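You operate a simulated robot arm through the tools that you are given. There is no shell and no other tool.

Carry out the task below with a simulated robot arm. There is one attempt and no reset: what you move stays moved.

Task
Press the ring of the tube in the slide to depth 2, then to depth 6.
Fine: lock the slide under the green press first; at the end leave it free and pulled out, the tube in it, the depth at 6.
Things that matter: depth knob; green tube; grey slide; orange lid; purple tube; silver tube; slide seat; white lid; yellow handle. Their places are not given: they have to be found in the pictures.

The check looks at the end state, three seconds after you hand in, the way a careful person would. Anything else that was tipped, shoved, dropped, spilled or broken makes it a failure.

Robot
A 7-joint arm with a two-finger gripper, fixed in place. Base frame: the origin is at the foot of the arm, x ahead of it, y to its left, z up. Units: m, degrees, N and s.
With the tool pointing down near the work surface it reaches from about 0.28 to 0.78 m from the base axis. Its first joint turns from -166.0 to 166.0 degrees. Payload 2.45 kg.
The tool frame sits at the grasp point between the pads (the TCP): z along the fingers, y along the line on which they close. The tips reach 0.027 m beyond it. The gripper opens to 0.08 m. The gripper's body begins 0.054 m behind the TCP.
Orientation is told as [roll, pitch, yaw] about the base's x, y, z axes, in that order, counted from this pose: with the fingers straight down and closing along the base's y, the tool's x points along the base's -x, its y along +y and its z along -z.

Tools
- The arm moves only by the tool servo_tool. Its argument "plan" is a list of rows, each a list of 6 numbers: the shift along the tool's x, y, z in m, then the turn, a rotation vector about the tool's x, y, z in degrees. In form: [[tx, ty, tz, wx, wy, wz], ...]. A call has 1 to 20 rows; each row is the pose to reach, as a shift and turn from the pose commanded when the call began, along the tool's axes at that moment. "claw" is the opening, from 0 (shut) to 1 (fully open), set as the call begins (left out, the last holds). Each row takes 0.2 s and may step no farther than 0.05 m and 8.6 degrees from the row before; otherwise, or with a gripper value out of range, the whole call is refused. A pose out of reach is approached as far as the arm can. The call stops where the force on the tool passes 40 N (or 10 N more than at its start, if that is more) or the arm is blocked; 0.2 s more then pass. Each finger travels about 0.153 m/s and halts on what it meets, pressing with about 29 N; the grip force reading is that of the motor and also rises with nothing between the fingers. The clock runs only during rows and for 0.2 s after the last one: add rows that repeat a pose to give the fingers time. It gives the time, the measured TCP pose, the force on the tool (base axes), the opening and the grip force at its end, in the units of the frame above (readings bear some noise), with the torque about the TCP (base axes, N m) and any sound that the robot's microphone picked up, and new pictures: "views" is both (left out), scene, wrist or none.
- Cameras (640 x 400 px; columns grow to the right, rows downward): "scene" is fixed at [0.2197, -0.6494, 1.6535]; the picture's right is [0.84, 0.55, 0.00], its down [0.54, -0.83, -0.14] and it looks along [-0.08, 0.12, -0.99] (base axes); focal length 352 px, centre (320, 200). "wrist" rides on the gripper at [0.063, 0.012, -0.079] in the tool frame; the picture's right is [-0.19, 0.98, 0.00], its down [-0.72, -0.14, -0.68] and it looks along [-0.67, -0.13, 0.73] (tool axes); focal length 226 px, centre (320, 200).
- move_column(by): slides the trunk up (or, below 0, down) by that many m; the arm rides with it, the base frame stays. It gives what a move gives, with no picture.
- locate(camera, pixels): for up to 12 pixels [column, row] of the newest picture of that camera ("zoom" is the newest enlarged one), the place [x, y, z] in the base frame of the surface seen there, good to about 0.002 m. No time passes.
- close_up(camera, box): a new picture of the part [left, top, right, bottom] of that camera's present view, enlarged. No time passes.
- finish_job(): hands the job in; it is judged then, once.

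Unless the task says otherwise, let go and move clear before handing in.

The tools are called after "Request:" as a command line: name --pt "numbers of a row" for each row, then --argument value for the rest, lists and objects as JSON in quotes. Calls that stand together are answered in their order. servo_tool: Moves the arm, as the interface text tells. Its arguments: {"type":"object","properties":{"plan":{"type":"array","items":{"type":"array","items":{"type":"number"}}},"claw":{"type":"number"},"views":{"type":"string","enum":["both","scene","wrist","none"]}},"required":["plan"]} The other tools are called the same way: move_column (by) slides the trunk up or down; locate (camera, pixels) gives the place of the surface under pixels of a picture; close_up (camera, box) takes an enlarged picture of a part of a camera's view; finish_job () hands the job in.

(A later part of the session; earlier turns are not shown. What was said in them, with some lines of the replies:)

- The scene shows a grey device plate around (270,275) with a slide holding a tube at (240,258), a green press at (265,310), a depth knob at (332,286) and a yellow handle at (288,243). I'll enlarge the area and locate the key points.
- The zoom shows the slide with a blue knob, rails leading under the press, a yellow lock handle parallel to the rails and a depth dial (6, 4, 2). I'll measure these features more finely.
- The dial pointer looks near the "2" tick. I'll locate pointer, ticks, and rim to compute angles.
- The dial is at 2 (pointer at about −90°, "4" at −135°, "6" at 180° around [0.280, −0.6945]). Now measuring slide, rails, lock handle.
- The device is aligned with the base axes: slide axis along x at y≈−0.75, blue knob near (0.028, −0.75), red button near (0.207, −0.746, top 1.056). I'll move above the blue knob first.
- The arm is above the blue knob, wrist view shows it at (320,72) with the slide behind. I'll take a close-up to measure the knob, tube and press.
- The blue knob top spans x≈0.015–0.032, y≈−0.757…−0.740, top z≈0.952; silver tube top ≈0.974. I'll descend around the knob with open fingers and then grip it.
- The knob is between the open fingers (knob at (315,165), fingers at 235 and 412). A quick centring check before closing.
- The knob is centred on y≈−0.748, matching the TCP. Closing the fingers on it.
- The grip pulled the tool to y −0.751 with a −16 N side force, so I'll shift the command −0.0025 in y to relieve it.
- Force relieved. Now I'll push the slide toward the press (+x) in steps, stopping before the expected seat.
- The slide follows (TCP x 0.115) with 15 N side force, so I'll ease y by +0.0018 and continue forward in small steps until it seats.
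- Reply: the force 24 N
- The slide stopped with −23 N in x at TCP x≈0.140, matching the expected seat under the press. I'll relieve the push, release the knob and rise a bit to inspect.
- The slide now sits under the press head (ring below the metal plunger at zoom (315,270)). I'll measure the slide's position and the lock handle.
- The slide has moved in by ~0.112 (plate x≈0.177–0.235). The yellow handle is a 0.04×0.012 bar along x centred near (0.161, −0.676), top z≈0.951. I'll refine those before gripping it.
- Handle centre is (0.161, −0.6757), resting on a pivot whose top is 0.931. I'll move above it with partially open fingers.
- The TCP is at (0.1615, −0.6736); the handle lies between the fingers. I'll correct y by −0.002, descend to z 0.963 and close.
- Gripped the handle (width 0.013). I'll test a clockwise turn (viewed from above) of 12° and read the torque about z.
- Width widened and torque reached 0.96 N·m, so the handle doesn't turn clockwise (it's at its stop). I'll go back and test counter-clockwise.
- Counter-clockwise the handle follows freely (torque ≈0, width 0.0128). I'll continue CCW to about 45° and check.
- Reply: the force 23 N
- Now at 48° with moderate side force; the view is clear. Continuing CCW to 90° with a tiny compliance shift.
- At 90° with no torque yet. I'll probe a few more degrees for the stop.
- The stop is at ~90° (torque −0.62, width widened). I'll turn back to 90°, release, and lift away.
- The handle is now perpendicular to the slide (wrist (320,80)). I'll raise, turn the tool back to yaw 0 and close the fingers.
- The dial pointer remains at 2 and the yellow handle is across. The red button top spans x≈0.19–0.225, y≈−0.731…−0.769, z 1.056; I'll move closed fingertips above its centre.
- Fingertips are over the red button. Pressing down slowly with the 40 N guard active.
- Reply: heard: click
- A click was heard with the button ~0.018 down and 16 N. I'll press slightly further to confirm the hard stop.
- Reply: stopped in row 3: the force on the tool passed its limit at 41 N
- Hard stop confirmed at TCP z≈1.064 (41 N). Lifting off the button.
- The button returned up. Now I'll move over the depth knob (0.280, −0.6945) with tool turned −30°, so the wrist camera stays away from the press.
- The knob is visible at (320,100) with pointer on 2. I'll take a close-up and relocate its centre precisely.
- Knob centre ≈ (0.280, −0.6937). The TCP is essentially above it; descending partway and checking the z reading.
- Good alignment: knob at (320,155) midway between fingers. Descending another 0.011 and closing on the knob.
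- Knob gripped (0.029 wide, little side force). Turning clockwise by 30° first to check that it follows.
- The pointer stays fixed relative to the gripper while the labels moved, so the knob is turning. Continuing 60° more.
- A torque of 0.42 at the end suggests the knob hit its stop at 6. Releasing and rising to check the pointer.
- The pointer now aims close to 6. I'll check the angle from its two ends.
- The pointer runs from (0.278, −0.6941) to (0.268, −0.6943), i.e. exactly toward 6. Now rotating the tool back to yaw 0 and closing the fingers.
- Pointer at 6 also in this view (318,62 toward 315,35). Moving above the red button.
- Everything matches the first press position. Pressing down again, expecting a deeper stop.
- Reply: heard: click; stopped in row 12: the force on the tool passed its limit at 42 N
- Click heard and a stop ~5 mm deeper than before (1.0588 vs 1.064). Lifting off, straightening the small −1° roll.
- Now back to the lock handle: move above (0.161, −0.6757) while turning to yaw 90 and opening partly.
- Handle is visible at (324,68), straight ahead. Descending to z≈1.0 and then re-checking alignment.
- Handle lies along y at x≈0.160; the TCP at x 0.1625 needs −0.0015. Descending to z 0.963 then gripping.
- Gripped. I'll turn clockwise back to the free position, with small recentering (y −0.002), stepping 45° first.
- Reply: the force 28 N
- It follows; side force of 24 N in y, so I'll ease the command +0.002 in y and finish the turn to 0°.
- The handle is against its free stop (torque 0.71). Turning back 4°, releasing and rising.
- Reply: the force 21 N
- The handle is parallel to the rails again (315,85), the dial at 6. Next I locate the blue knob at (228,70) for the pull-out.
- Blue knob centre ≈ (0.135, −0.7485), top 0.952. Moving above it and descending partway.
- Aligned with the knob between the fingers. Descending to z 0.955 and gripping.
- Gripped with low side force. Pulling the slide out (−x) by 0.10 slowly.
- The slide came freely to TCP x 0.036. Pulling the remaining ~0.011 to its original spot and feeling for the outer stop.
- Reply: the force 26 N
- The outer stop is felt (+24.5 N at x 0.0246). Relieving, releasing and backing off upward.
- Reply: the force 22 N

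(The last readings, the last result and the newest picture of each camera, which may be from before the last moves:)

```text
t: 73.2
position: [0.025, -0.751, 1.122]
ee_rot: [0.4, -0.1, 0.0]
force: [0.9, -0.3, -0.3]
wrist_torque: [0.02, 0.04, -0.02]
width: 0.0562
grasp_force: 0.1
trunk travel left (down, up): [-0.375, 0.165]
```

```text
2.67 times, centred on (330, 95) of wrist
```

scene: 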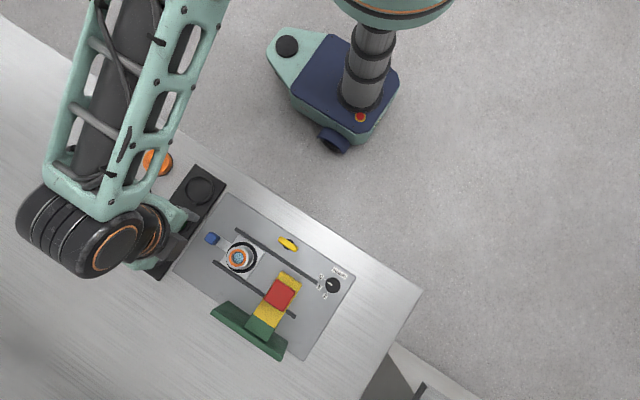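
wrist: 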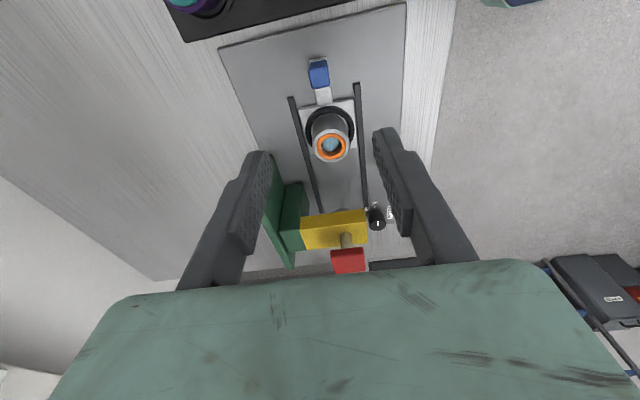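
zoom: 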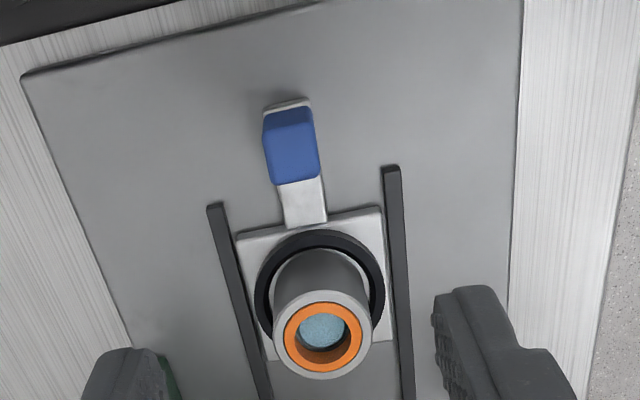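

The slide is back out with the tube in it. I'll check ring depth and the dial in detail.

Request:
close_up --camera "scene" --box '[300, 260, 364, 300]'

Request:
close_up --camera "wrist" --box '[300, 100, 364, 170]'

Request:
close_up --camera "scene" --box '[215, 232, 300, 285]'

```text
10.00 times, centred on (332, 280) of scene
```

zoom: 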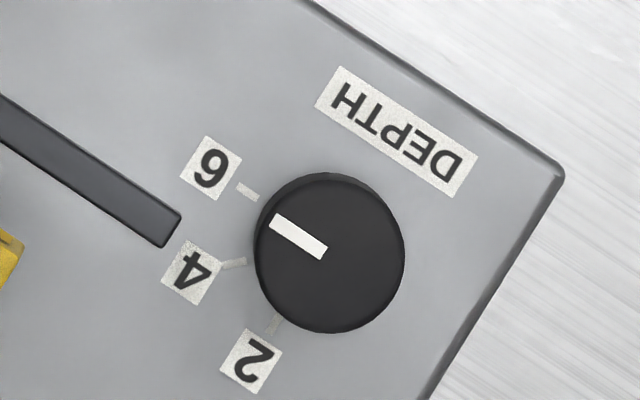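

```text
5.71 times, centred on (332, 135) of wrist
```

zoom: 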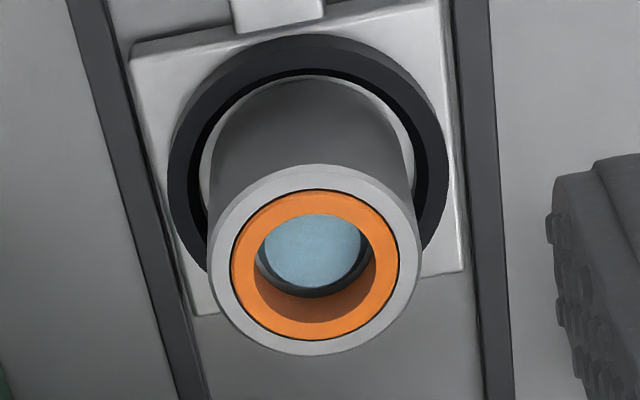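

```text
7.53 times, centred on (258, 258) of scene
```

zoom: 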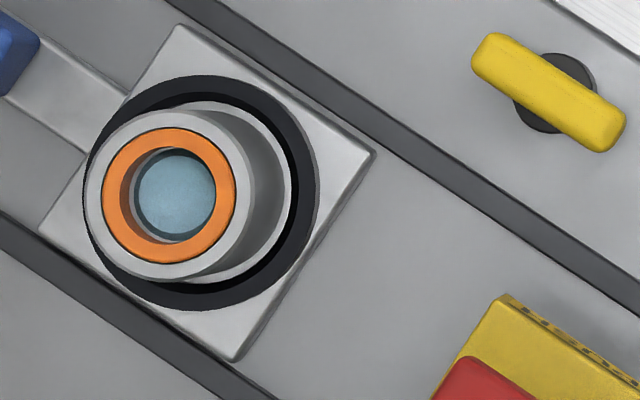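

The ring is now flush in the tube rim, the dial points to 6, the lock handle is parallel to the rails. Moving the arm clear and checking the rest.

Request:
servo_tool --pt "0 0 -0.04 0 0 0" --pt "0 0.0 -0.08 0 0 0" --pt "-0.03 0.025 -0.1 0 0 0" --pt "-0.06 0.05 -0.12 0 0 0" --pt "-0.09 0.08 -0.13 0 0 0" --pt "-0.12 0.11 -0.13 0 0 0" --pt "-0.15 0.14 -0.13 0 0 0" --pt "-0.18 0.17 -0.13 0 0 0" --pt "-0.21 0.2 -0.13 0 0 0" --pt "-0.24 0.23 -0.13 0 0 0" --pt "-0.24 0.23 -0.13 0 0 0"

Request:
close_up --camera "scene" --box '[100, 140, 360, 360]'

```text
t: 75.6
position: [0.2601, -0.5233, 1.2544]
ee_rot: [0.4, -0.1, 0.0]
force: [0.0, -0.1, -1.0]
wrist_torque: [0.04, -0.01, 0.0]
width: 0.0559
grasp_force: 0.0
trunk travel left (down, up): [-0.375, 0.165]
```

scene: 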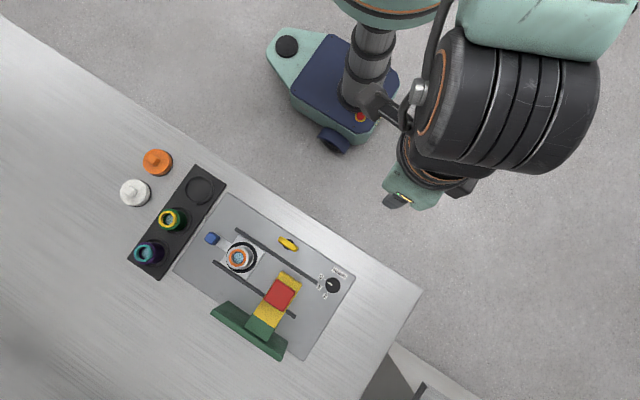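
wrist: 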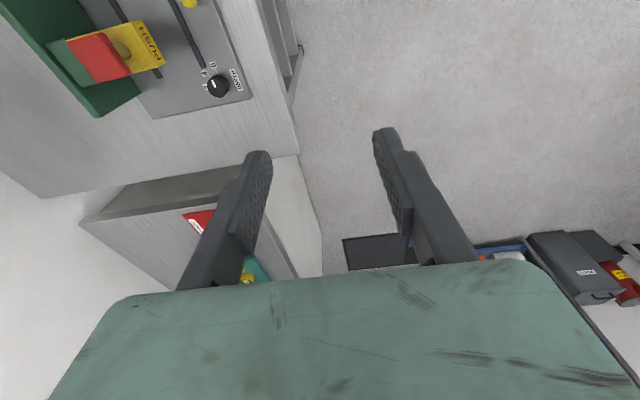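

```text
1.82 times, centred on (230, 250) of scene
```

zoom: 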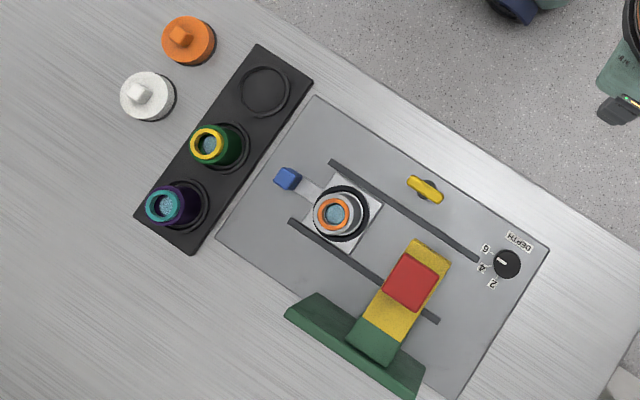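

The green and purple tubes and both lids are where they started. The slide is pulled out and free with the silver tube in it, the ring is pressed flush, and the dial is at 6. The arm is clear, so I'm handing in.

Request:
finish_job

```text
The job is handed in.
```

The job is handed in. The ring of the silver tube was pressed to depth 2, then to depth 6, with the slide locked under the green press both times. The result of the check has not come back.

- **Presses:** each press gave a click and ended on a hard stop. The second stop was about 5 mm lower than the first, and the ring now sits flush in the tube's rim.
- **Slide:** it is unlocked and pulled out to its outer stop, with the silver tube still in it. The yellow handle is back parallel to the rails.
- **Depth knob:** it already stood at 2 at the start, so I turned it only once, to 6, where it remains.
- **Everything else:** in the last picture the green and purple tubes and both lids are where they began. The arm is clear of the table.
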